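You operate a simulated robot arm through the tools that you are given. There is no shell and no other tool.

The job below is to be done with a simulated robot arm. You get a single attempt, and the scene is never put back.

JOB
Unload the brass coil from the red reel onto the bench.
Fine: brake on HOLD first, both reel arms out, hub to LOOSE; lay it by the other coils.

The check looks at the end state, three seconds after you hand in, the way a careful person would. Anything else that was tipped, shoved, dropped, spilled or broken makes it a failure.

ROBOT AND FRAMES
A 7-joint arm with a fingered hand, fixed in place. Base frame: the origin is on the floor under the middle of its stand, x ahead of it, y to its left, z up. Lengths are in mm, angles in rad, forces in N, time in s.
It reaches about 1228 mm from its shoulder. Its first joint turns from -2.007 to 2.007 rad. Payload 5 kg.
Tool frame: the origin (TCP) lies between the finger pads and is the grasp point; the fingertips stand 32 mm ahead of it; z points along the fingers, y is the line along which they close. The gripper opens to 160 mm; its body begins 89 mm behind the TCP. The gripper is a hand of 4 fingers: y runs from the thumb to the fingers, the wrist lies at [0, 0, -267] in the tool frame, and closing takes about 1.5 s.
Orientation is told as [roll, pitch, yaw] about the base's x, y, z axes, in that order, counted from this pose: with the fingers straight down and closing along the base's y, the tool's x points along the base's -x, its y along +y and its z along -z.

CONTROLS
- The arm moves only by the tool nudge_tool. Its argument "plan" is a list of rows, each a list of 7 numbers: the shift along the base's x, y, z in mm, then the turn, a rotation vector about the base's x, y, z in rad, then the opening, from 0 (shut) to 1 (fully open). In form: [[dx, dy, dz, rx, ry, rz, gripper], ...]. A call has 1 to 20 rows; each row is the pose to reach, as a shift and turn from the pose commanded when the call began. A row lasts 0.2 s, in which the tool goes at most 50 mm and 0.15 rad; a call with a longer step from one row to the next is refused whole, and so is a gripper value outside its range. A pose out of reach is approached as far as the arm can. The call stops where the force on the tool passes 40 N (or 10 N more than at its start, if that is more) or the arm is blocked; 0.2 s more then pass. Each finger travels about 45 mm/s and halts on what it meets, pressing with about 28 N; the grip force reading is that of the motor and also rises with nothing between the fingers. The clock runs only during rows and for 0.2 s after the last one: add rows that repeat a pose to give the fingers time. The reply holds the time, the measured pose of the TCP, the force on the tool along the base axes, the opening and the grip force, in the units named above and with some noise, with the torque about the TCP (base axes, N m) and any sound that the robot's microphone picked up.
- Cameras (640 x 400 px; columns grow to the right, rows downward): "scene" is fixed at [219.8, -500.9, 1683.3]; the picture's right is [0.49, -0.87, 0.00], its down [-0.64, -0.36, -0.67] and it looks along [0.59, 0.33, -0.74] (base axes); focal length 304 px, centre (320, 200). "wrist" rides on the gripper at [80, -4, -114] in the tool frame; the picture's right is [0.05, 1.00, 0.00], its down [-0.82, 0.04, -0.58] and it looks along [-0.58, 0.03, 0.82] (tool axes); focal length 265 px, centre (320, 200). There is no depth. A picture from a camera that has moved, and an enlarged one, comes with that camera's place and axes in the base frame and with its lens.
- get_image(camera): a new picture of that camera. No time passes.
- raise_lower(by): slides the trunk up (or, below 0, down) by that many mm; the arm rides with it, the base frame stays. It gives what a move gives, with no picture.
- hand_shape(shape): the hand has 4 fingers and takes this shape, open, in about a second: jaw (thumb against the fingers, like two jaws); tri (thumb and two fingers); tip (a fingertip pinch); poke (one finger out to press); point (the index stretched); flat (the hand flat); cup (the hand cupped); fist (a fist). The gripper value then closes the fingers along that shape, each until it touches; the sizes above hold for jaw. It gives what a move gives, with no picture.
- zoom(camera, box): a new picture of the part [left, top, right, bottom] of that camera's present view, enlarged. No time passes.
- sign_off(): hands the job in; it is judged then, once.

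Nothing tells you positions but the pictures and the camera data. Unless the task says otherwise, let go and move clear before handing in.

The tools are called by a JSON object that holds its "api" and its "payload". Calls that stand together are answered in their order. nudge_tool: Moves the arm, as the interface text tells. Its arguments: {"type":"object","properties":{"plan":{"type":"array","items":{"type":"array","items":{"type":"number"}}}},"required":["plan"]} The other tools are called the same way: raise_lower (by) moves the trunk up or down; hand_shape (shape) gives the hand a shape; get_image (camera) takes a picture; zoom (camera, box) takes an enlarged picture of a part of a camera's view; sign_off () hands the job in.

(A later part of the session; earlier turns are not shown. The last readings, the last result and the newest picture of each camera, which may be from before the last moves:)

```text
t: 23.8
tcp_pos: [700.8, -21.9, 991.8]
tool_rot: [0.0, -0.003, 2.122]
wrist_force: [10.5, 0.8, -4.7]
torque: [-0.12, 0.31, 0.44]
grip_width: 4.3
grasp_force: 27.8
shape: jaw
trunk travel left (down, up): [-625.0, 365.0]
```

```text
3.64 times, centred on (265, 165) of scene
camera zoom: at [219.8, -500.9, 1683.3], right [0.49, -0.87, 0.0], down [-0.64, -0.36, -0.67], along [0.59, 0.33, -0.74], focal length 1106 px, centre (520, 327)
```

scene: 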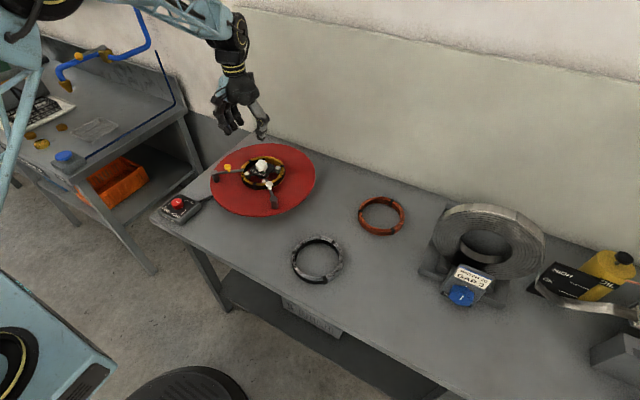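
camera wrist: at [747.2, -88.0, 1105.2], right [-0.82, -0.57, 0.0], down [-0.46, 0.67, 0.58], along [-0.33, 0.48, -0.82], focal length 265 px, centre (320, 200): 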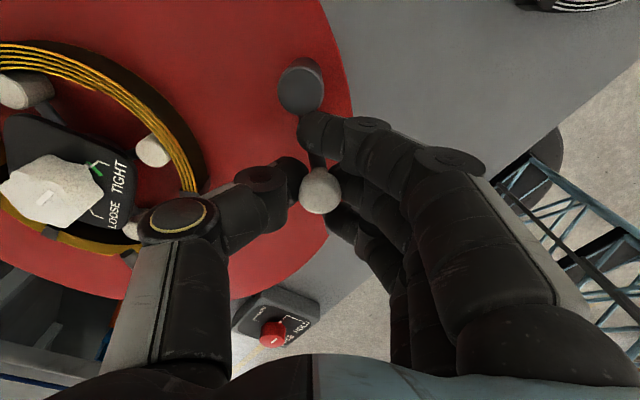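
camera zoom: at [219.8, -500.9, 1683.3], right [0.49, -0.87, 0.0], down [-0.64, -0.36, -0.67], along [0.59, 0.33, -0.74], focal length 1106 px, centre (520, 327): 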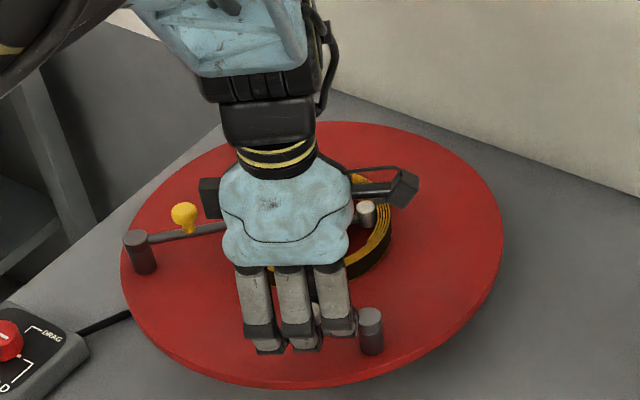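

{"api": "nudge_tool", "payload": {"plan": [[-3.5, -4, 0, 0, 0, 0.1, 0.05], [-6.7, -8.3, 0, 0, 0, 0.2, 0.05], [-9.3, -12.9, 0, 0, 0, 0.3, 0.05]]}}

{"api": "zoom", "payload": {"camera": "wrist", "box": [200, 30, 400, 250]}}

{"api": "zoom", "payload": {"camera": "scene", "box": [200, 110, 330, 220]}}

```text
t: 24.6
tcp_pos: [696.3, -37.0, 995.6]
tool_rot: [0.004, 0.013, 2.368]
wrist_force: [-0.8, 2.6, -5.4]
torque: [-0.23, -0.12, 0.03]
grip_width: 0.8
grasp_force: 27.7
shape: jaw
out of reach, approached as far as the arm can: row 3
trunk travel left (down, up): [-625.0, 365.0]
```

```text
1.82 times, centred on (300, 140) of wrist
camera zoom: at [756.1, -88.5, 1110.2], right [-0.66, -0.75, 0.0], down [-0.62, 0.55, 0.57], along [-0.43, 0.37, -0.82], focal length 483 px, centre (356, 309)
```

zoom: 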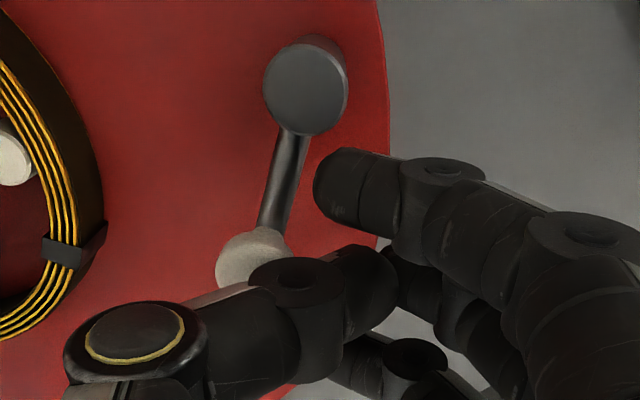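

```text
3.64 times, centred on (265, 165) of scene
camera zoom: at [219.8, -500.9, 1683.3], right [0.49, -0.87, 0.0], down [-0.64, -0.36, -0.67], along [0.59, 0.33, -0.74], focal length 1106 px, centre (520, 327)
```

zoom: 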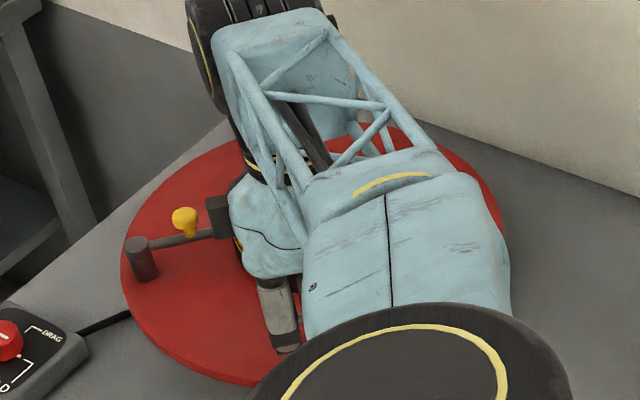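

The wrist hit its limit, the arm shifted, and my grip slipped off the handle. The white arm is now about 60° out, so I'll raise straight up, clear of everything, and unwind the wrist.

{"api": "nudge_tool", "payload": {"plan": [[0, 0, 15, 0, 0, 0, 0.05], [0, 0, 35, 0, 0, 0, 0.05], [0, 0, 60, 0, 0, 0, 0.05], [0, 0, 90, 0, 0, 0, 0.05], [0, 0, 120, 0, 0, 0, 0.05], [0, 0, 120, 0, 0, 0, 0.05]]}}

{"api": "get_image", "payload": {"camera": "wrist"}}

{"api": "get_image", "payload": {"camera": "scene"}}

```text
t: 26.0
tcp_pos: [692.7, -35.8, 1109.5]
tool_rot: [0.0, -0.001, 2.369]
wrist_force: [-0.3, -1.0, -1.4]
torque: [0.05, -0.02, -0.01]
grip_width: 0.8
grasp_force: 28.0
shape: jaw
trunk travel left (down, up): [-625.0, 365.0]
```

```text
taken
camera wrist: at [752.8, -89.0, 1224.4], right [-0.66, -0.75, 0.0], down [-0.61, 0.54, 0.58], along [-0.43, 0.38, -0.82], focal length 265 px, centre (320, 200)
```

wrist: 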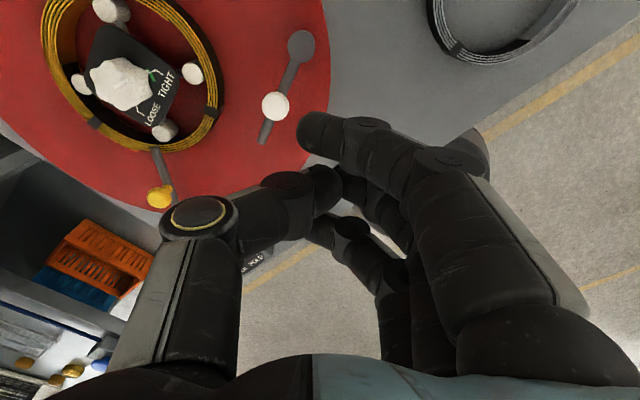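

```text
taken
```

scene: 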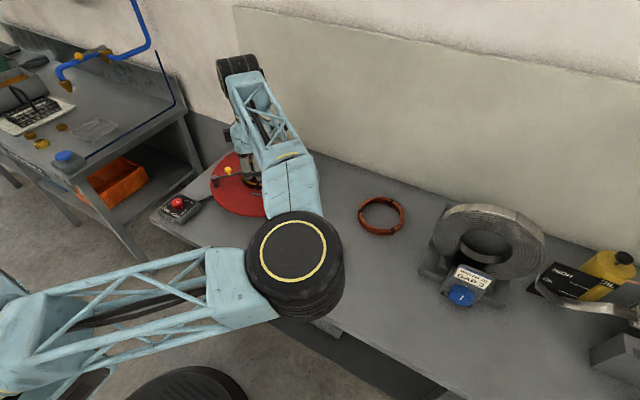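

The white arm is clear of the coil at about 60°. I'll unwind the wrist at height and take a clean overview of the reel.

{"api": "nudge_tool", "payload": {"plan": [[0, 0, 10, 0, 0, -0.13, 0.2], [0, 0, 20, 0, 0, -0.26, 0.3], [0, 0, 30, 0, 0, -0.39, 0.4], [0, 0, 40, 0, 0, -0.52, 0.5], [0, 0, 40, 0, 0, -0.65, 0.5], [0, 0, 40, 0, 0, -0.78, 0.5], [5, 10, 40, 0, 0, -0.91, 0.5], [10, 20, 40, 0, 0, -1.04, 0.5], [20, 35, 40, 0, 0, -1.17, 0.5], [30, 50, 40, 0, 0, -1.3, 0.5], [45, 70, 40, 0, 0, -1.43, 0.5], [60, 90, 40, 0, 0, -1.56, 0.5], [75, 105, 40, 0, 0, -1.69, 0.5], [90, 115, 40, 0, 0, -1.82, 0.5], [90, 115, 40, 0, 0, -1.95, 0.5], [90, 115, 40, 0, 0, -2.08, 0.5], [90, 115, 40, 0, 0, -2.21, 0.5], [90, 115, 40, 0, 0, -2.34, 0.5], [90, 115, 40, 0, 0, -2.36, 0.5]]}}

{"api": "get_image", "payload": {"camera": "wrist"}}

{"api": "get_image", "payload": {"camera": "scene"}}

```text
t: 30.0
tcp_pos: [781.9, 78.0, 1150.7]
tool_rot: [0.0, 0.001, 0.009]
wrist_force: [-0.4, -0.2, -0.2]
torque: [0.01, 0.02, 0.03]
grip_width: 79.4
grasp_force: 0.1
shape: jaw
trunk travel left (down, up): [-625.0, 365.0]
```

```text
taken
camera wrist: at [702.1, 74.6, 1265.1], right [-0.06, 1.0, 0.0], down [0.81, 0.05, 0.58], along [0.58, 0.03, -0.82], focal length 265 px, centre (320, 200)
```

wrist: 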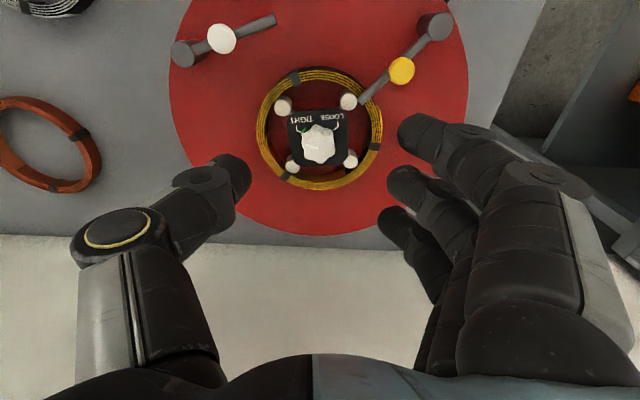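

```text
taken
```

scene: 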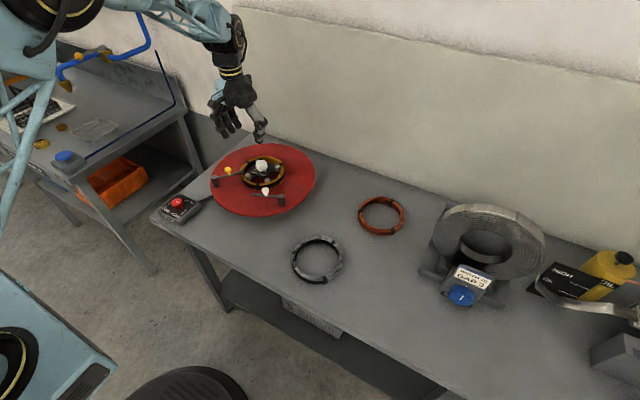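

The overview is clear: white arm about 50° out, yellow arm still over the coil with its handle near (744, 157) and post near (707, 189). I'll line up on the yellow handle next.

{"api": "nudge_tool", "payload": {"plan": [[-7, 14, -10, 0, 0, -0.13, 0.5], [-14, 28, -20, 0, 0, -0.26, 0.5], [-21, 42, -40, 0, 0, -0.39, 0.5], [-28, 56, -65, 0, 0, -0.52, 0.5], [-35, 70, -90, 0, 0, -0.65, 0.5], [-37.5, 79.5, -110, 0, 0, -0.74, 0.5], [-37.5, 79.5, -110, 0, 0, -0.74, 0.5]]}}

{"api": "get_image", "payload": {"camera": "wrist"}}

```text
t: 31.6
tcp_pos: [743.3, 158.1, 1041.1]
tool_rot: [0.001, -0.001, -0.73]
wrist_force: [-0.9, 0.0, 0.2]
torque: [0.03, -0.04, 0.0]
grip_width: 79.4
grasp_force: 0.1
shape: jaw
trunk travel left (down, up): [-625.0, 365.0]
```

```text
taken
camera wrist: at [682.1, 209.3, 1155.2], right [0.63, 0.78, 0.0], down [0.63, -0.51, 0.58], along [0.45, -0.36, -0.82], focal length 265 px, centre (320, 200)
```

wrist: 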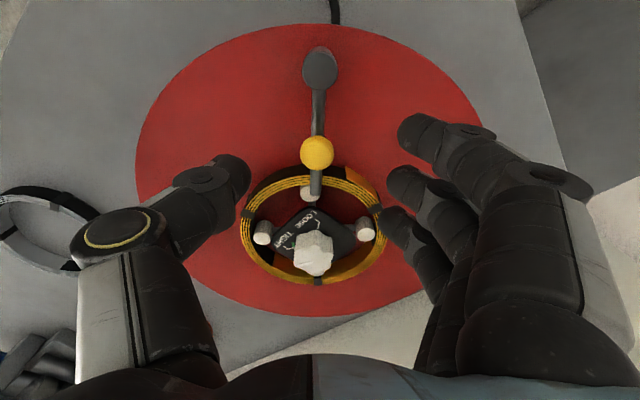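

The handle is well centred, needing only a small correction. I'll lower and close on it.

{"api": "nudge_tool", "payload": {"plan": [[0.5, -2.5, -25, 0, 0, 0, 0.5], [0.5, -2.5, -45, 0, 0, 0, 0.5], [0.5, -2.5, -51, 0, 0, 0, 0.45], [0.5, -2.5, -51, 0, 0, 0, 0.3], [0.5, -2.5, -51, 0, 0, 0, 0.2], [0.5, -2.5, -51, 0, 0, 0, 0.1], [0.5, -2.5, -51, 0, 0, 0, 0.05], [0.5, -2.5, -51, 0, 0, 0, 0.05], [0.5, -2.5, -51, 0, 0, 0, 0.05]]}}

{"api": "get_image", "payload": {"camera": "wrist"}}

{"api": "zoom", "payload": {"camera": "scene", "box": [200, 110, 330, 220]}}

```text
t: 33.6
tcp_pos: [743.1, 153.8, 989.8]
tool_rot: [0.0, 0.001, -0.732]
wrist_force: [-1.6, -1.6, 0.8]
torque: [0.02, -0.02, 0.0]
grip_width: 9.5
grasp_force: 0.1
shape: jaw
trunk travel left (down, up): [-625.0, 365.0]
```

```text
taken
camera wrist: at [681.4, 206.6, 1103.4], right [0.63, 0.78, 0.0], down [0.64, -0.51, 0.58], along [0.45, -0.36, -0.82], focal length 265 px, centre (320, 200)
```

wrist: 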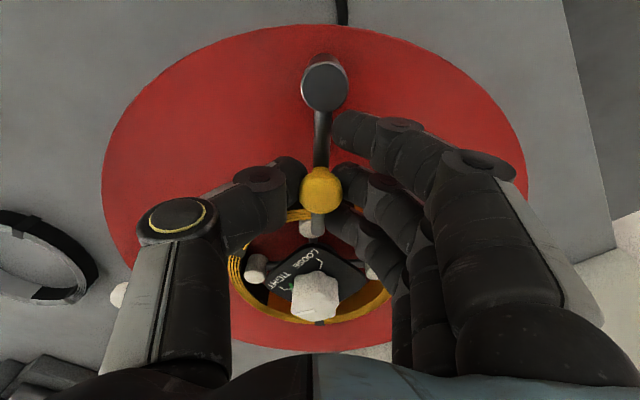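

```text
3.64 times, centred on (265, 165) of scene
camera zoom: at [219.8, -500.9, 1683.3], right [0.49, -0.87, 0.0], down [-0.64, -0.36, -0.67], along [0.59, 0.33, -0.74], focal length 1106 px, centre (520, 327)
```

zoom: 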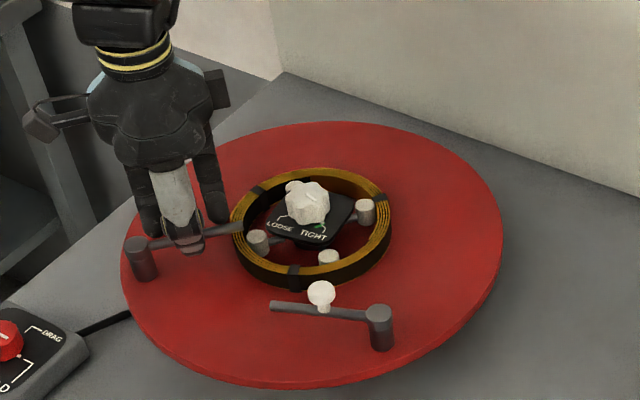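

I'm around the yellow handle. I'll test the mirrored swing (toward -x, -y) with a small move and check the force.

{"api": "nudge_tool", "payload": {"plan": [[0, 0, 0, 0, 0, 0, 0.02], [-1.3, -1.5, 0, 0, 0, -0.04, 0.02], [-2.7, -3, 0, 0, 0, -0.08, 0.02], [-4, -4.5, 0, 0, 0, -0.12, 0.02], [-5.4, -6, 0, 0, 0, -0.16, 0.02]]}}

{"api": "get_image", "payload": {"camera": "wrist"}}

{"api": "zoom", "payload": {"camera": "scene", "box": [200, 110, 330, 220]}}

```text
t: 34.8
tcp_pos: [738.9, 150.3, 988.9]
tool_rot: [-0.002, 0.003, -0.892]
wrist_force: [-2.7, 1.8, -10.5]
torque: [0.4, -0.35, 0.06]
grip_width: 5.3
grasp_force: 28.5
shape: jaw
trunk travel left (down, up): [-625.0, 365.0]
```

```text
taken
camera wrist: at [685.7, 210.9, 1103.5], right [0.74, 0.67, 0.0], down [0.55, -0.61, 0.58], along [0.38, -0.43, -0.82], focal length 265 px, centre (320, 200)
```

wrist: 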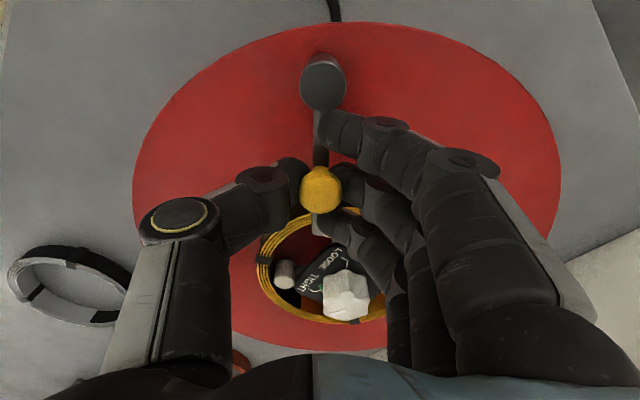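

```text
3.64 times, centred on (265, 165) of scene
camera zoom: at [219.8, -500.9, 1683.3], right [0.49, -0.87, 0.0], down [-0.64, -0.36, -0.67], along [0.59, 0.33, -0.74], focal length 1106 px, centre (520, 327)
```

zoom: 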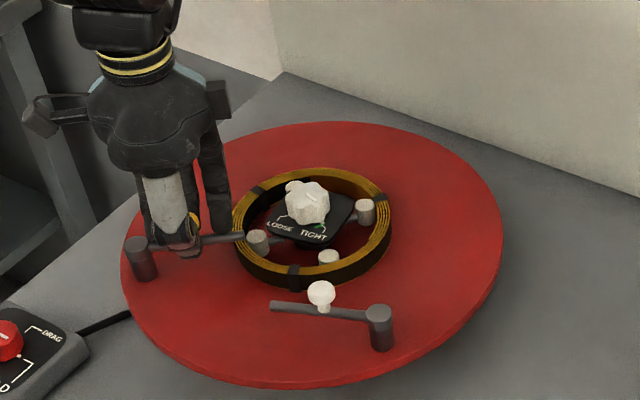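

The yellow arm pivots this way with low lateral force and the disc stays put. I'll continue the arc.

{"api": "nudge_tool", "payload": {"plan": [[-3.9, -2.9, -1, 0, 0, -0.09, 0.02], [-8.5, -5.6, -1, 0, 0, -0.18, 0.02], [-13.3, -7.9, -1, 0, 0, -0.28, 0.02], [-18.3, -9.6, -1, 0, 0, -0.38, 0.02], [-23.5, -10.8, -1, 0, 0, -0.48, 0.02], [-28.8, -11.5, -1, 0, 0, -0.58, 0.02]]}}

{"api": "get_image", "payload": {"camera": "wrist"}}

{"api": "zoom", "payload": {"camera": "scene", "box": [200, 110, 330, 220]}}

```text
t: 36.2
tcp_pos: [711.3, 139.2, 989.3]
tool_rot: [0.001, 0.0, -1.473]
wrist_force: [3.0, 2.7, 3.8]
torque: [0.25, -0.6, -0.12]
grip_width: 5.0
grasp_force: 28.2
shape: jaw
trunk travel left (down, up): [-625.0, 365.0]
```

```text
taken
camera wrist: at [699.3, 218.9, 1103.0], right [0.99, 0.15, 0.0], down [0.12, -0.81, 0.58], along [0.09, -0.57, -0.82], focal length 265 px, centre (320, 200)
```

wrist: 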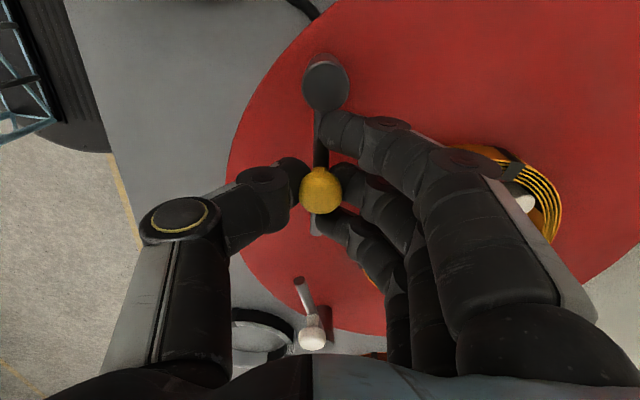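

```text
3.64 times, centred on (265, 165) of scene
camera zoom: at [219.8, -500.9, 1683.3], right [0.49, -0.87, 0.0], down [-0.64, -0.36, -0.67], along [0.59, 0.33, -0.74], focal length 1106 px, centre (520, 327)
```

zoom: 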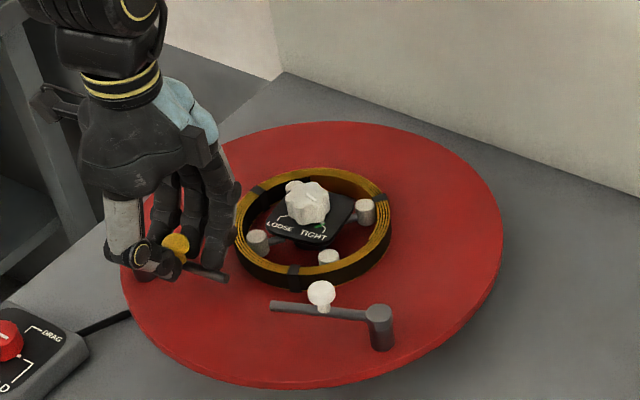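

{"api": "nudge_tool", "payload": {"plan": [[-5.4, -0.1, 0, 0, 0, -0.08, 0.02], [-10.7, 0.4, 0, 0, 0, -0.16, 0.02], [-15.9, 1.4, 0, 0, 0, -0.24, 0.02], [-21, 3, 0, 0, 0, -0.32, 0.02], [-26, 5.1, 0, 0, 0, -0.4, 0.02]]}}

{"api": "get_image", "payload": {"camera": "wrist"}}

{"api": "zoom", "payload": {"camera": "scene", "box": [200, 110, 330, 220]}}

```text
t: 37.4
tcp_pos: [686.0, 143.1, 988.9]
tool_rot: [0.002, 0.0, -1.875]
wrist_force: [14.9, -1.5, 5.8]
torque: [-0.02, -1.04, -0.68]
grip_width: 5.0
grasp_force: 27.7
shape: jaw
trunk travel left (down, up): [-625.0, 365.0]
```

```text
taken
camera wrist: at [705.6, 221.6, 1103.2], right [0.97, -0.25, 0.0], down [-0.2, -0.79, 0.58], along [-0.14, -0.56, -0.82], focal length 265 px, centre (320, 200)
```

wrist: 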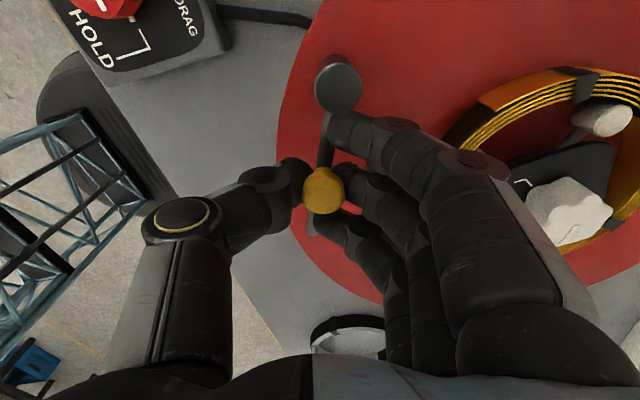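

```text
3.64 times, centred on (265, 165) of scene
camera zoom: at [219.8, -500.9, 1683.3], right [0.49, -0.87, 0.0], down [-0.64, -0.36, -0.67], along [0.59, 0.33, -0.74], focal length 1106 px, centre (520, 327)
```

zoom: 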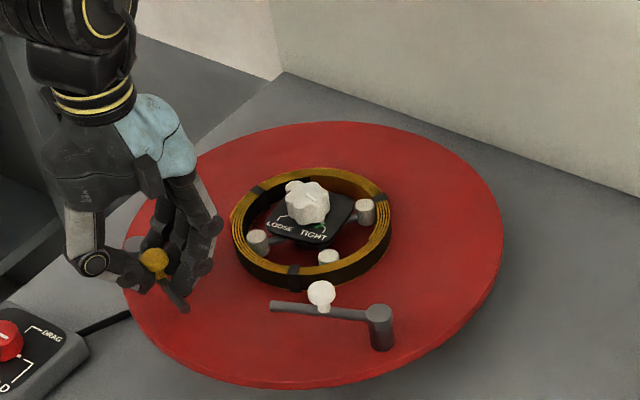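

The yellow arm has swung about 71° with modest resistance. I'll take a few more small steps and watch for a stop.

{"api": "nudge_tool", "payload": {"plan": [[-3, 1.6, 0, 0, 0, -0.04, 0.02], [-6, 3.4, 0, 0, 0, -0.08, 0.02], [-9, 5.6, 0, 0, 0, -0.12, 0.02]]}}

{"api": "get_image", "payload": {"camera": "wrist"}}

{"api": "zoom", "payload": {"camera": "scene", "box": [200, 110, 330, 220]}}

```text
t: 38.2
tcp_pos: [676.7, 148.1, 989.6]
tool_rot: [0.001, -0.001, -1.993]
wrist_force: [17.2, -12.3, 6.0]
torque: [-0.29, -1.33, -1.06]
grip_width: 5.5
grasp_force: 27.9
shape: jaw
trunk travel left (down, up): [-625.0, 365.0]
```

```text
taken
camera wrist: at [705.5, 223.8, 1103.4], right [0.93, -0.36, 0.0], down [-0.3, -0.76, 0.58], along [-0.21, -0.54, -0.82], focal length 265 px, centre (320, 200)
```

wrist: 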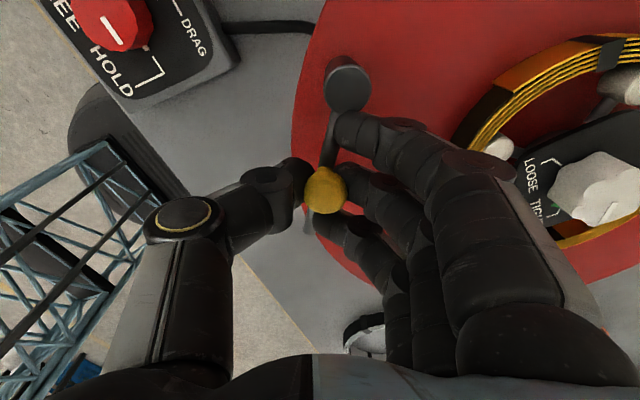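

```text
3.64 times, centred on (265, 165) of scene
camera zoom: at [219.8, -500.9, 1683.3], right [0.49, -0.87, 0.0], down [-0.64, -0.36, -0.67], along [0.59, 0.33, -0.74], focal length 1106 px, centre (520, 327)
```

zoom: 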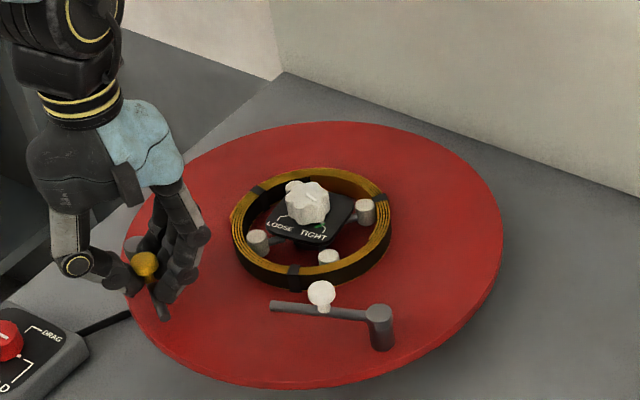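

{"api": "nudge_tool", "payload": {"plan": [[-1, 1, 0, 0, 0, -0.06, 0.02], [-2.5, 2.5, 0, 0, 0, -0.12, 0.02], [-4, 4.5, 0, 0, 0, -0.16, 0.02]]}}

{"api": "get_image", "payload": {"camera": "wrist"}}

{"api": "zoom", "payload": {"camera": "scene", "box": [200, 110, 330, 220]}}

```text
t: 39.0
tcp_pos: [671.7, 152.1, 988.9]
tool_rot: [-0.002, 0.001, -2.152]
wrist_force: [12.1, -13.0, 6.6]
torque: [-0.56, -1.04, -0.69]
grip_width: 5.4
grasp_force: 28.1
shape: jaw
trunk travel left (down, up): [-625.0, 365.0]
```

```text
taken
camera wrist: at [712.1, 222.6, 1103.3], right [0.86, -0.51, 0.0], down [-0.41, -0.7, 0.58], along [-0.29, -0.5, -0.82], focal length 265 px, centre (320, 200)
```

wrist: 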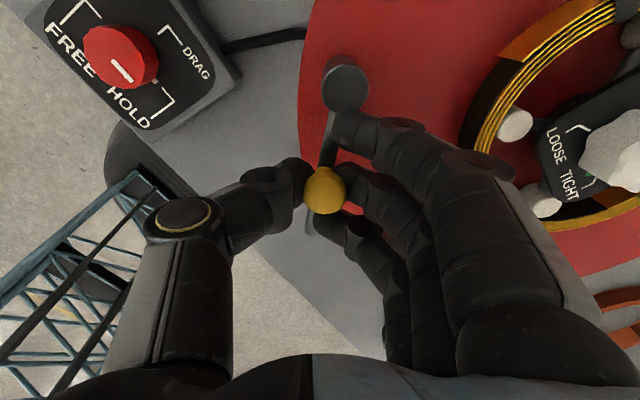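

```text
3.64 times, centred on (265, 165) of scene
camera zoom: at [219.8, -500.9, 1683.3], right [0.49, -0.87, 0.0], down [-0.64, -0.36, -0.67], along [0.59, 0.33, -0.74], focal length 1106 px, centre (520, 327)
```

zoom: 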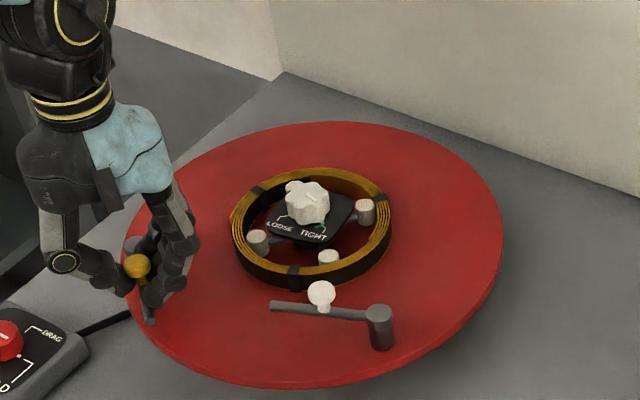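

The yellow arm is now about 88° out. I'll release it gently and lift clear.

{"api": "nudge_tool", "payload": {"plan": [[1, -1, 0, 0, 0, 0.04, 0.1], [1, -1, 0, 0, 0, 0.04, 0.2], [1, -1, 0, 0, 0, 0.04, 0.3], [1, -1, 0, 0, 0, 0.04, 0.4], [1, -1, 0, 0, 0, 0.04, 0.4], [1, -1, 25, 0, 0, 0.04, 0.4], [1, -1, 65, 0, 0, 0.04, 0.4], [1, -1, 110, 0, 0, 0.04, 0.4], [1, -1, 150, 0, 0, 0.04, 0.4]]}}

{"api": "get_image", "payload": {"camera": "wrist"}}

{"api": "zoom", "payload": {"camera": "scene", "box": [180, 110, 340, 220]}}

```text
t: 41.0
tcp_pos: [671.2, 152.8, 1140.2]
tool_rot: [0.0, -0.001, -2.112]
wrist_force: [0.9, -0.1, 0.1]
torque: [0.01, 0.01, -0.02]
grip_width: 63.1
grasp_force: 0.0
shape: jaw
trunk travel left (down, up): [-625.0, 365.0]
```

```text
taken
camera wrist: at [709.6, 223.5, 1253.9], right [0.88, -0.47, 0.0], down [-0.38, -0.72, 0.58], along [-0.27, -0.51, -0.82], focal length 265 px, centre (320, 200)
```

wrist: 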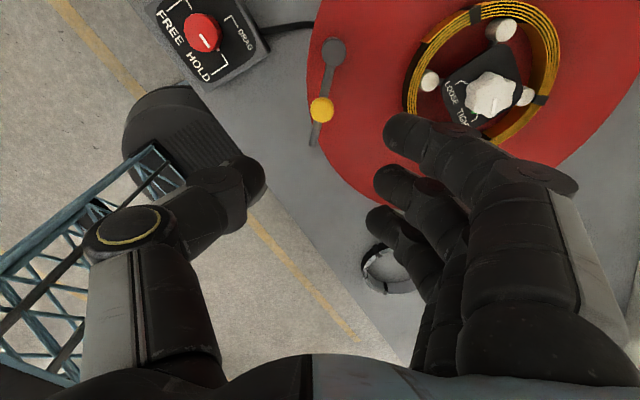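

```text
3.64 times, centred on (260, 165) of scene
camera zoom: at [219.8, -500.9, 1683.3], right [0.49, -0.87, 0.0], down [-0.64, -0.36, -0.67], along [0.59, 0.33, -0.74], focal length 1106 px, centre (538, 327)
```

zoom: 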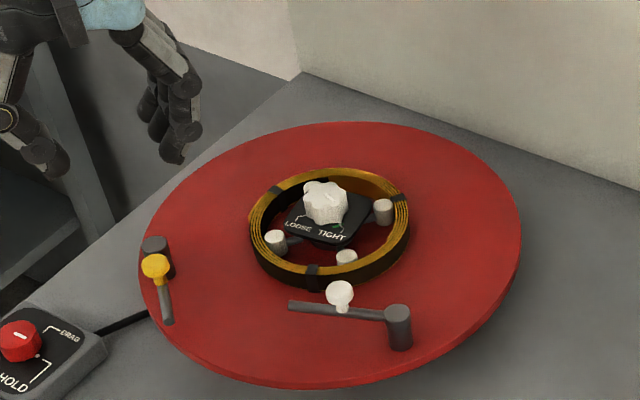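

The yellow arm is fully out. Now I'll go back to the white arm with a flipped wrist angle (-1.22 rad), so the rest of its swing fits in the wrist range.

{"api": "nudge_tool", "payload": {"plan": [[8, -24, 0, 0, 0, 0.12, 0.5], [16, -48, 0, 0, 0, 0.24, 0.5], [24, -72, 0, 0, 0, 0.36, 0.5], [32, -96, 0, 0, 0, 0.48, 0.5], [40, -120, 0, 0, 0, 0.6, 0.5], [48, -144, -20, 0, 0, 0.72, 0.5], [56, -167, -40, 0, 0, 0.84, 0.5], [56, -167.5, -70, 0, 0, 0.89, 0.5], [56, -167.5, -100, 0, 0, 0.89, 0.5], [56, -167.5, -100, 0, 0, 0.89, 0.5]]}}

{"api": "get_image", "payload": {"camera": "wrist"}}

```text
t: 43.2
tcp_pos: [727.5, -14.7, 1040.3]
tool_rot: [0.001, 0.001, -1.221]
wrist_force: [0.4, 0.5, 0.4]
torque: [-0.04, 0.05, 0.02]
grip_width: 79.2
grasp_force: 0.0
shape: jaw
trunk travel left (down, up): [-625.0, 365.0]
```

```text
taken
camera wrist: at [696.4, 60.4, 1153.3], right [0.92, 0.39, 0.0], down [0.32, -0.75, 0.58], along [0.23, -0.53, -0.82], focal length 265 px, centre (320, 200)
```

wrist: 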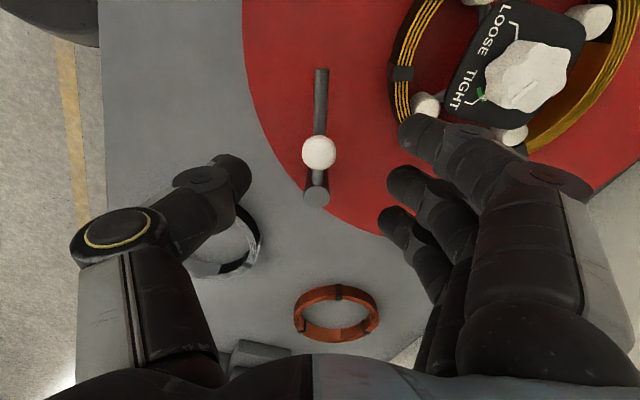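

The white handle is centred. I'll narrow the hand to stay clear of the coil and pegs, lower, and close.

{"api": "nudge_tool", "payload": {"plan": [[0, 0, 0, 0, 0, 0, 0.38], [0, 0, -25, 0, 0, 0, 0.36], [0, 0, -45, 0, 0, 0, 0.36], [0, 0, -50, 0, 0, 0, 0.3], [0, 0, -50, 0, 0, 0, 0.15], [0, 0, -50, 0, 0, 0, 0.05], [0, 0, -50, 0, 0, 0, 0.02], [0, 0, -50, 0, 0, 0, 0.02], [0, 0, -50, 0, 0, 0, 0.02]]}}

{"api": "get_image", "payload": {"camera": "wrist"}}

{"api": "zoom", "payload": {"camera": "scene", "box": [180, 110, 340, 220]}}

```text
t: 45.2
tcp_pos: [726.9, -14.9, 989.2]
tool_rot: [-0.001, 0.001, -1.219]
wrist_force: [-1.7, 0.4, -5.1]
torque: [0.16, -0.44, -0.07]
grip_width: 5.6
grasp_force: 27.8
shape: jaw
trunk travel left (down, up): [-625.0, 365.0]
```

```text
taken
camera wrist: at [696.6, 60.9, 1102.9], right [0.92, 0.39, 0.0], down [0.32, -0.75, 0.58], along [0.22, -0.53, -0.82], focal length 265 px, centre (320, 200)
```

wrist: 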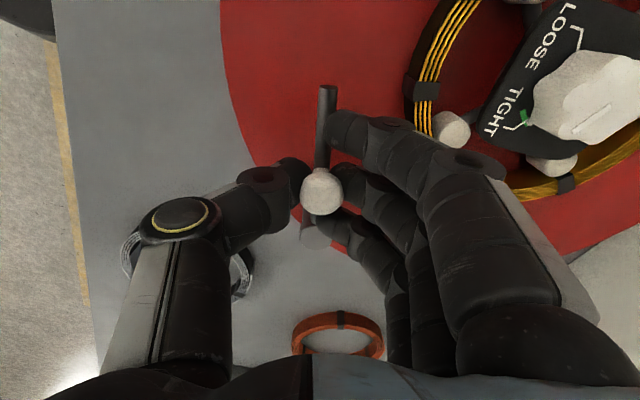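

```text
3.64 times, centred on (260, 165) of scene
camera zoom: at [219.8, -500.9, 1683.3], right [0.49, -0.87, 0.0], down [-0.64, -0.36, -0.67], along [0.59, 0.33, -0.74], focal length 1106 px, centre (538, 327)
```

zoom: 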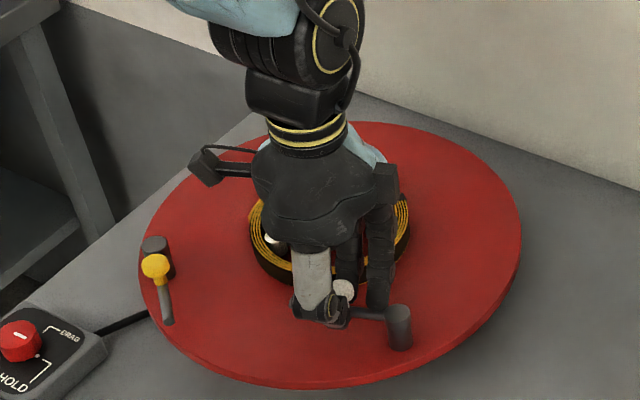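

{"api": "nudge_tool", "payload": {"plan": [[-4.6, -2, 0, 0, 0, 0.1, 0.02], [-9.1, -4.7, 0, 0, 0, 0.2, 0.02], [-13.4, -7.8, 0, 0, 0, 0.31, 0.02], [-17.3, -11.3, 0, 0, 0, 0.41, 0.02], [-20.8, -15.2, 0, 0, 0, 0.52, 0.02], [-23.9, -19.5, 0, 0, 0, 0.62, 0.02]]}}

{"api": "get_image", "payload": {"camera": "wrist"}}

{"api": "zoom", "payload": {"camera": "scene", "box": [180, 110, 340, 220]}}

```text
t: 46.6
tcp_pos: [703.3, -35.5, 989.5]
tool_rot: [-0.001, 0.002, -0.6]
wrist_force: [-9.3, 7.1, -10.8]
torque: [0.54, -0.16, 0.06]
grip_width: 5.1
grasp_force: 27.6
shape: jaw
trunk travel left (down, up): [-625.0, 365.0]
```

```text
taken
camera wrist: at [634.9, 8.4, 1103.6], right [0.52, 0.85, 0.0], down [0.7, -0.43, 0.58], along [0.49, -0.3, -0.82], focal length 265 px, centre (320, 200)
```

wrist: 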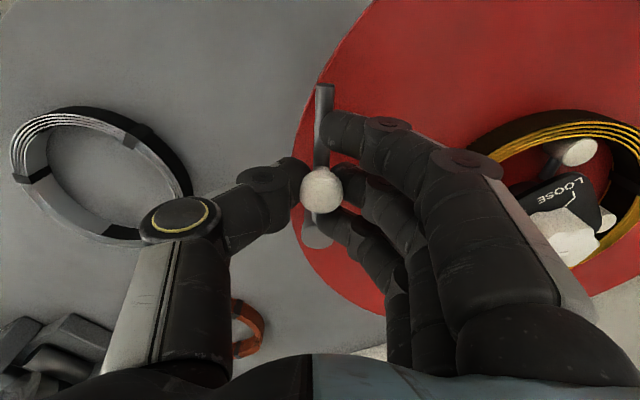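

```text
3.64 times, centred on (260, 165) of scene
camera zoom: at [219.8, -500.9, 1683.3], right [0.49, -0.87, 0.0], down [-0.64, -0.36, -0.67], along [0.59, 0.33, -0.74], focal length 1106 px, centre (538, 327)
```

zoom: 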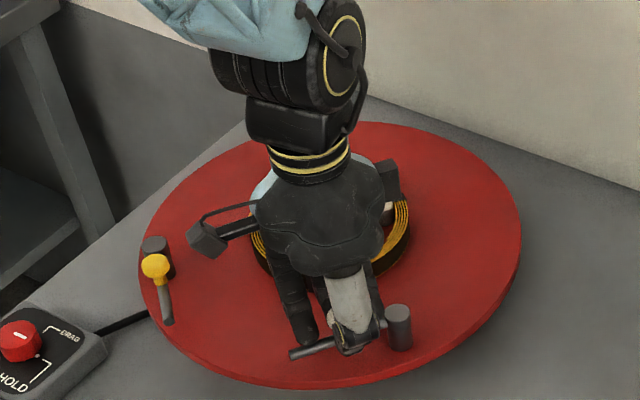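

The white arm has swung about 88° and the disc hasn't moved. I'll release it, rise clear, and move over the hub.

{"api": "nudge_tool", "payload": {"plan": [[0, 0, 0, 0, 0, 0, 0.15], [0, 0, 0, 0, 0, 0, 0.3], [0, 0, 0, 0, 0, 0, 0.4], [0, 0, 0, 0, 0, 0, 0.4], [0, 0, 25, 0, 0, 0, 0.4], [0, 0, 65, 0, 0, 0, 0.4], [0, 0, 110, 0, 0, 0, 0.4], [20, 25, 140, 0, 0, 0.1, 0.4], [45, 55, 150, 0, 0, 0.2, 0.4], [65, 85, 150, 0, 0, 0.3, 0.4], [85, 110, 150, 0, 0, 0.4, 0.4], [95, 115, 150, 0, 0, 0.5, 0.4], [95, 115, 150, 0, 0, 0.6, 0.4], [95, 115, 150, 0, 0, 0.6, 0.4]]}}

{"api": "get_image", "payload": {"camera": "wrist"}}

{"api": "zoom", "payload": {"camera": "wrist", "box": [240, 40, 400, 200]}}

{"api": "zoom", "payload": {"camera": "scene", "box": [180, 110, 340, 220]}}

```text
t: 49.6
tcp_pos: [801.1, 81.1, 1139.0]
tool_rot: [-0.001, 0.0, 0.0]
wrist_force: [-0.1, -0.2, 0.7]
torque: [-0.03, -0.01, 0.03]
grip_width: 63.4
grasp_force: 0.1
shape: jaw
trunk travel left (down, up): [-625.0, 365.0]
```

```text
taken
camera wrist: at [720.3, 77.7, 1253.0], right [-0.05, 1.0, 0.0], down [0.82, 0.04, 0.58], along [0.58, 0.03, -0.82], focal length 265 px, centre (320, 200)
```

wrist: 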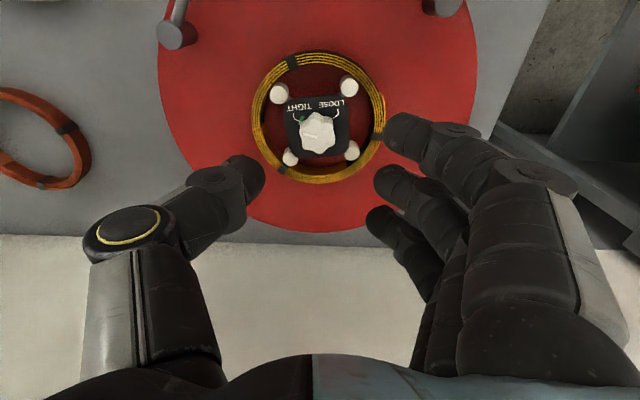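

```text
2.50 times, centred on (320, 120) of wrist
camera zoom: at [720.3, 77.7, 1253.0], right [-0.05, 1.0, 0.0], down [0.82, 0.04, 0.58], along [0.58, 0.03, -0.82], focal length 664 px, centre (320, 400)
```

zoom: 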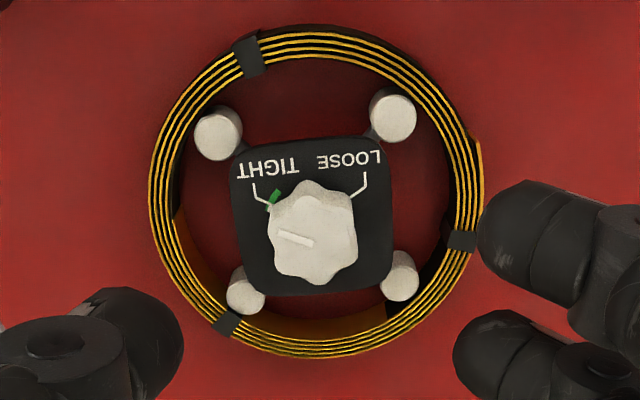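

```text
3.64 times, centred on (260, 165) of scene
camera zoom: at [219.8, -500.9, 1683.3], right [0.49, -0.87, 0.0], down [-0.64, -0.36, -0.67], along [0.59, 0.33, -0.74], focal length 1106 px, centre (538, 327)
```

zoom: 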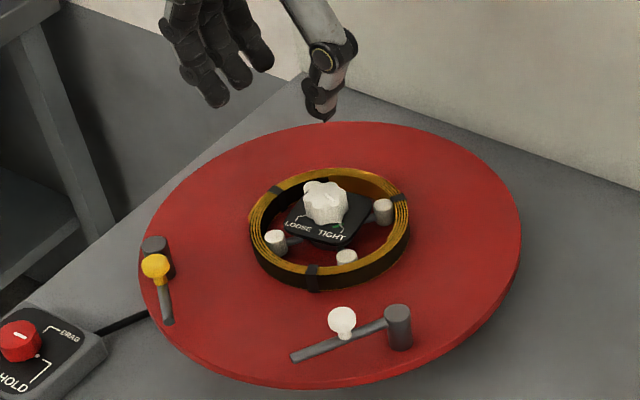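

Both reel arms are out and the disc is stable. Next is the hub knob, at about (832, 80) with its top near z 970. I'll pre-rotate to +1.05 rad and hover over it to centre.

{"api": "nudge_tool", "payload": {"plan": [[4, 0, -10, 0, 0, 0.13, 0.5], [8, 0, -20, 0, 0, 0.26, 0.5], [12, 0, -35, 0, 0, 0.39, 0.5], [16, 0, -50, 0, 0, 0.52, 0.5], [20, 0, -65, 0, 0, 0.65, 0.5], [24, 0, -80, 0, 0, 0.78, 0.5], [28, 0, -95, 0, 0, 0.91, 0.5], [31, 0, -105, 0, 0, 1.05, 0.5], [31, 0, -105, 0, 0, 1.05, 0.5]]}}

{"api": "get_image", "payload": {"camera": "wrist"}}

{"api": "zoom", "payload": {"camera": "wrist", "box": [220, 60, 420, 240]}}

```text
t: 51.6
tcp_pos: [829.4, 80.2, 1033.5]
tool_rot: [-0.002, 0.001, 1.051]
wrist_force: [0.9, 0.5, -0.1]
torque: [0.02, 0.0, 0.03]
grip_width: 79.0
grasp_force: 0.1
shape: jaw
trunk travel left (down, up): [-625.0, 365.0]
```

```text
taken
camera wrist: at [793.7, 10.0, 1148.2], right [-0.89, 0.45, 0.0], down [0.37, 0.73, 0.58], along [0.26, 0.51, -0.82], focal length 265 px, centre (320, 200)
```

wrist: 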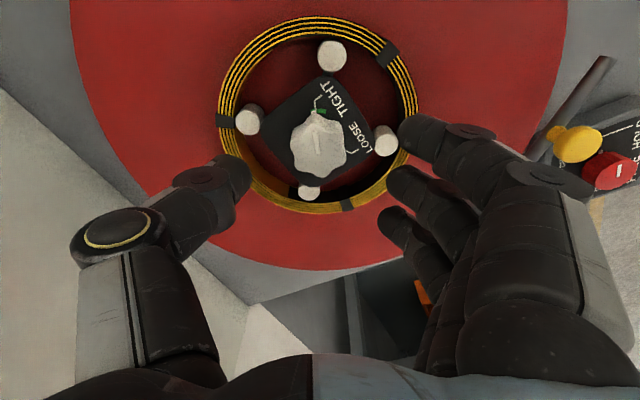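

```text
2.22 times, centred on (320, 150) of wrist
camera zoom: at [793.7, 10.0, 1148.2], right [-0.89, 0.45, 0.0], down [0.37, 0.73, 0.58], along [0.26, 0.51, -0.82], focal length 590 px, centre (320, 311)
```

zoom: 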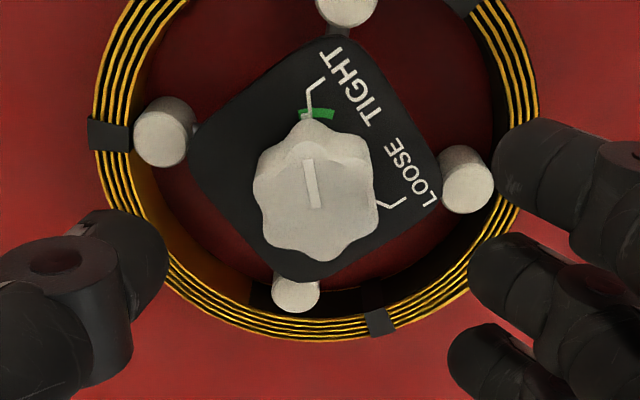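

The knob centre is at about (832, 82), and the two marks are roughly 120° apart. I'll lower and grip it.

{"api": "nudge_tool", "payload": {"plan": [[2.7, 2.3, -20, 0, 0, 0, 0.5], [2.7, 2.3, -40, 0, 0, 0, 0.5], [2.7, 2.3, -51, 0, 0, 0, 0.45], [2.7, 2.3, -51, 0, 0, 0, 0.3], [2.7, 2.3, -51, 0, 0, 0, 0.15], [2.7, 2.3, -51, 0, 0, 0, 0.08], [2.7, 2.3, -51, 0, 0, 0, 0.04], [2.7, 2.3, -51, 0, 0, 0, 0.04]]}}

{"api": "get_image", "payload": {"camera": "wrist"}}

{"api": "zoom", "payload": {"camera": "scene", "box": [180, 110, 340, 220]}}

```text
t: 53.4
tcp_pos: [831.9, 82.9, 985.0]
tool_rot: [-0.002, 0.0, 1.05]
wrist_force: [-3.5, 2.1, 12.1]
torque: [0.27, 0.4, 0.35]
grip_width: 50.0
grasp_force: 28.2
shape: jaw
trunk travel left (down, up): [-625.0, 365.0]
```

```text
taken
camera wrist: at [796.5, 12.2, 1098.5], right [-0.89, 0.45, 0.0], down [0.37, 0.73, 0.58], along [0.26, 0.51, -0.82], focal length 265 px, centre (320, 200)
```

wrist: 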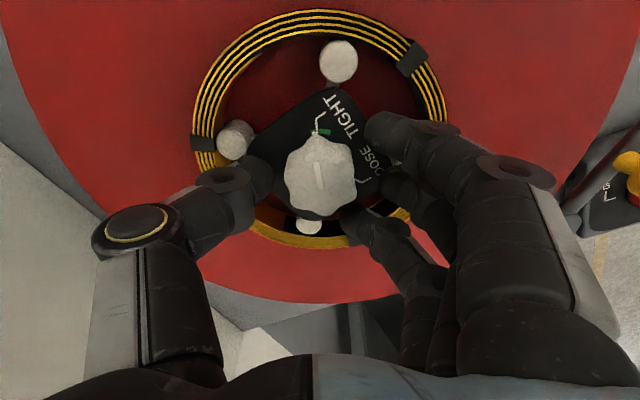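

```text
3.64 times, centred on (260, 165) of scene
camera zoom: at [219.8, -500.9, 1683.3], right [0.49, -0.87, 0.0], down [-0.64, -0.36, -0.67], along [0.59, 0.33, -0.74], focal length 1106 px, centre (538, 327)
```

zoom: 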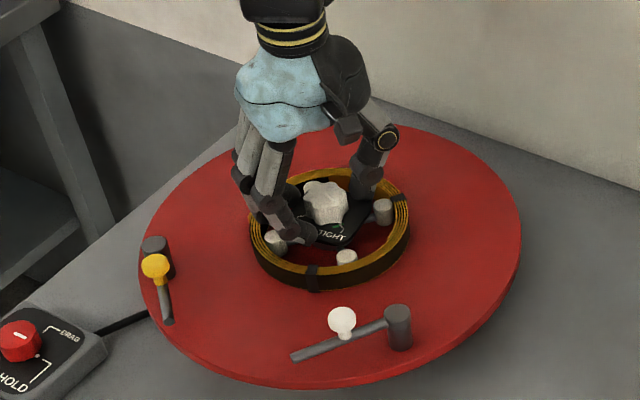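

The fingers stalled at 50 mm with an upward force, so they're touching the plate or a peg. I'll open slightly, raise a few mm, and close again.

{"api": "nudge_tool", "payload": {"plan": [[0, 0, 0, 0, 0, 0, 0.4], [0, 0, 4, 0, 0, 0, 0.45], [0, 0, 7, 0, 0, 0, 0.45], [0, 0, 7, 0, 0, 0, 0.3], [0, 0, 7, 0, 0, 0, 0.15], [0, 0, 7, 0, 0, 0, 0.08], [0, 0, 7, 0, 0, 0, 0.04], [0, 0, 7, 0, 0, 0, 0.04]]}}

{"api": "get_image", "payload": {"camera": "wrist"}}

{"api": "zoom", "payload": {"camera": "scene", "box": [210, 130, 300, 200]}}

```text
t: 55.2
tcp_pos: [832.4, 82.5, 989.7]
tool_rot: [0.001, 0.0, 1.048]
wrist_force: [3.0, -2.5, -1.1]
torque: [0.01, 0.02, 0.03]
grip_width: 17.2
grasp_force: 14.3
shape: jaw
trunk travel left (down, up): [-625.0, 365.0]
```

```text
taken
camera wrist: at [797.2, 10.9, 1104.3], right [-0.89, 0.45, 0.0], down [0.37, 0.73, 0.58], along [0.26, 0.51, -0.82], focal length 265 px, centre (320, 200)
```

wrist: 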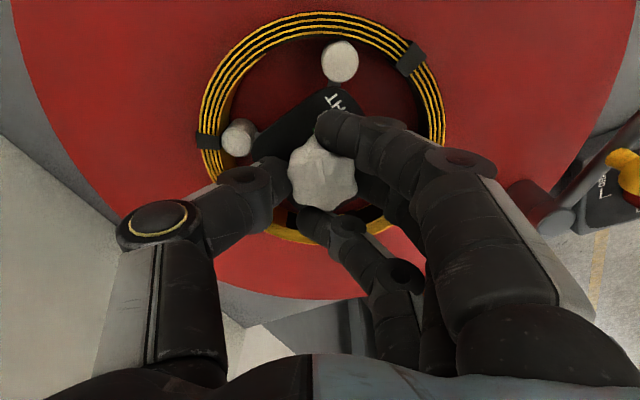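

```text
5.71 times, centred on (255, 165) of scene
camera zoom: at [219.8, -500.9, 1683.3], right [0.49, -0.87, 0.0], down [-0.64, -0.36, -0.67], along [0.59, 0.33, -0.74], focal length 1738 px, centre (691, 400)
```

zoom: 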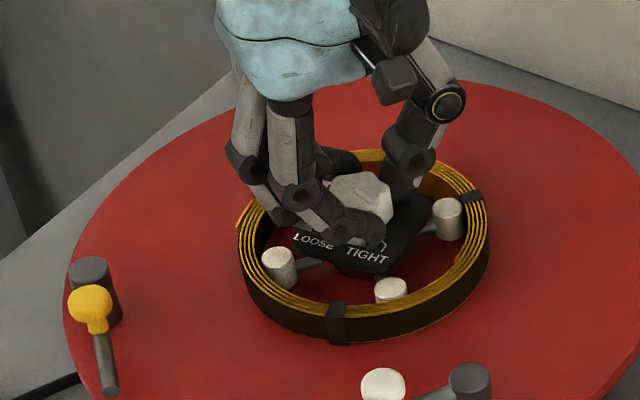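

The hand is wrapped around the hub knob. I'll turn it clockwise toward LOOSE, checking halfway.

{"api": "nudge_tool", "payload": {"plan": [[0, 0, 0, 0, 0, 0, 0.02], [0, 0, 0, 0, 0, -0.1, 0.02], [0, 0, 0, 0, 0, -0.2, 0.02], [0, 0, 0, 0, 0, -0.3, 0.02], [0, 0, 0, 0, 0, -0.4, 0.02], [0, 0, 0, 0, 0, -0.5, 0.02]]}}

{"api": "get_image", "payload": {"camera": "wrist"}}

{"api": "zoom", "payload": {"camera": "scene", "box": [180, 110, 340, 220]}}

```text
t: 56.6
tcp_pos: [832.7, 80.9, 988.3]
tool_rot: [0.002, 0.0, 0.547]
wrist_force: [14.8, -19.2, -2.6]
torque: [-0.27, -0.52, 0.61]
grip_width: 15.4
grasp_force: 28.4
shape: jaw
trunk travel left (down, up): [-625.0, 365.0]
```

```text
taken
camera wrist: at [768.0, 36.7, 1103.9], right [-0.56, 0.83, 0.0], down [0.67, 0.46, 0.58], along [0.48, 0.33, -0.82], focal length 265 px, centre (320, 200)
```

wrist: 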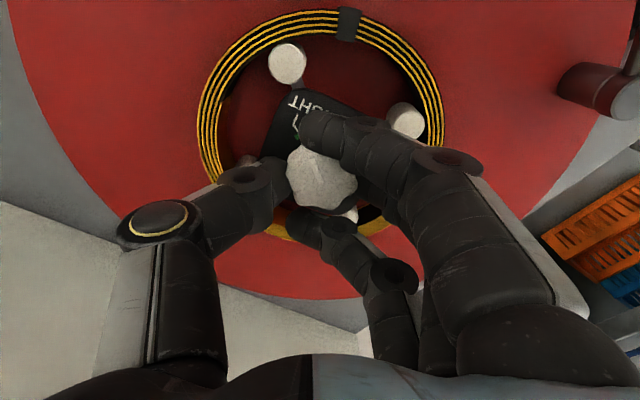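

```text
3.64 times, centred on (260, 165) of scene
camera zoom: at [219.8, -500.9, 1683.3], right [0.49, -0.87, 0.0], down [-0.64, -0.36, -0.67], along [0.59, 0.33, -0.74], focal length 1106 px, centre (538, 327)
```

zoom: 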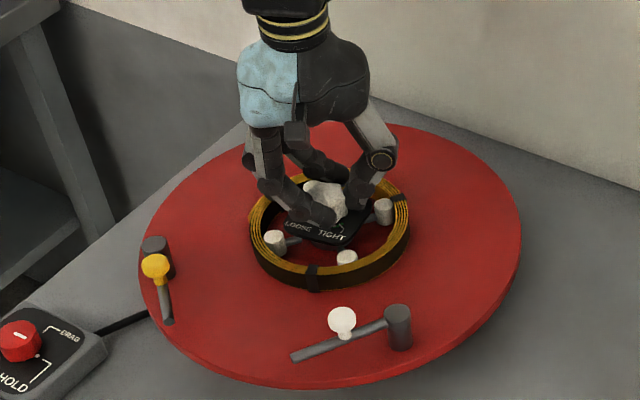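

{"api": "zoom", "payload": {"camera": "wrist", "box": [260, 70, 400, 230]}}

{"api": "zoom", "payload": {"camera": "scene", "box": [230, 140, 300, 195]}}

```text
2.50 times, centred on (330, 150) of wrist
camera zoom: at [768.0, 36.7, 1103.9], right [-0.56, 0.83, 0.0], down [0.67, 0.46, 0.58], along [0.48, 0.33, -0.82], focal length 664 px, centre (295, 325)
```

zoom: 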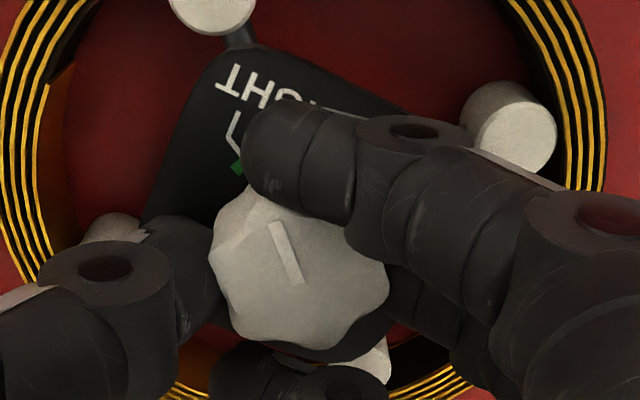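

```text
7.27 times, centred on (265, 168) of scene
camera zoom: at [219.8, -500.9, 1683.3], right [0.49, -0.87, 0.0], down [-0.64, -0.36, -0.67], along [0.59, 0.33, -0.74], focal length 2212 px, centre (720, 436)
```

zoom: 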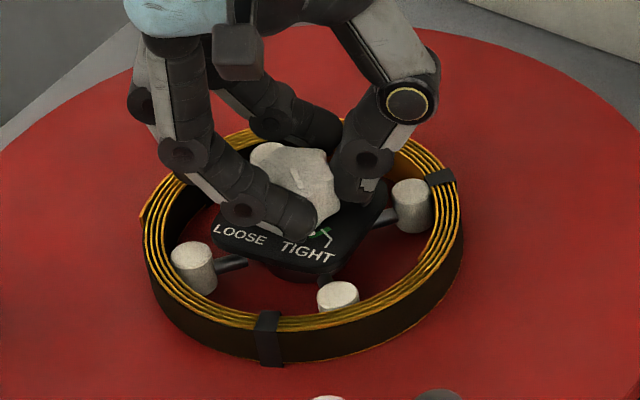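

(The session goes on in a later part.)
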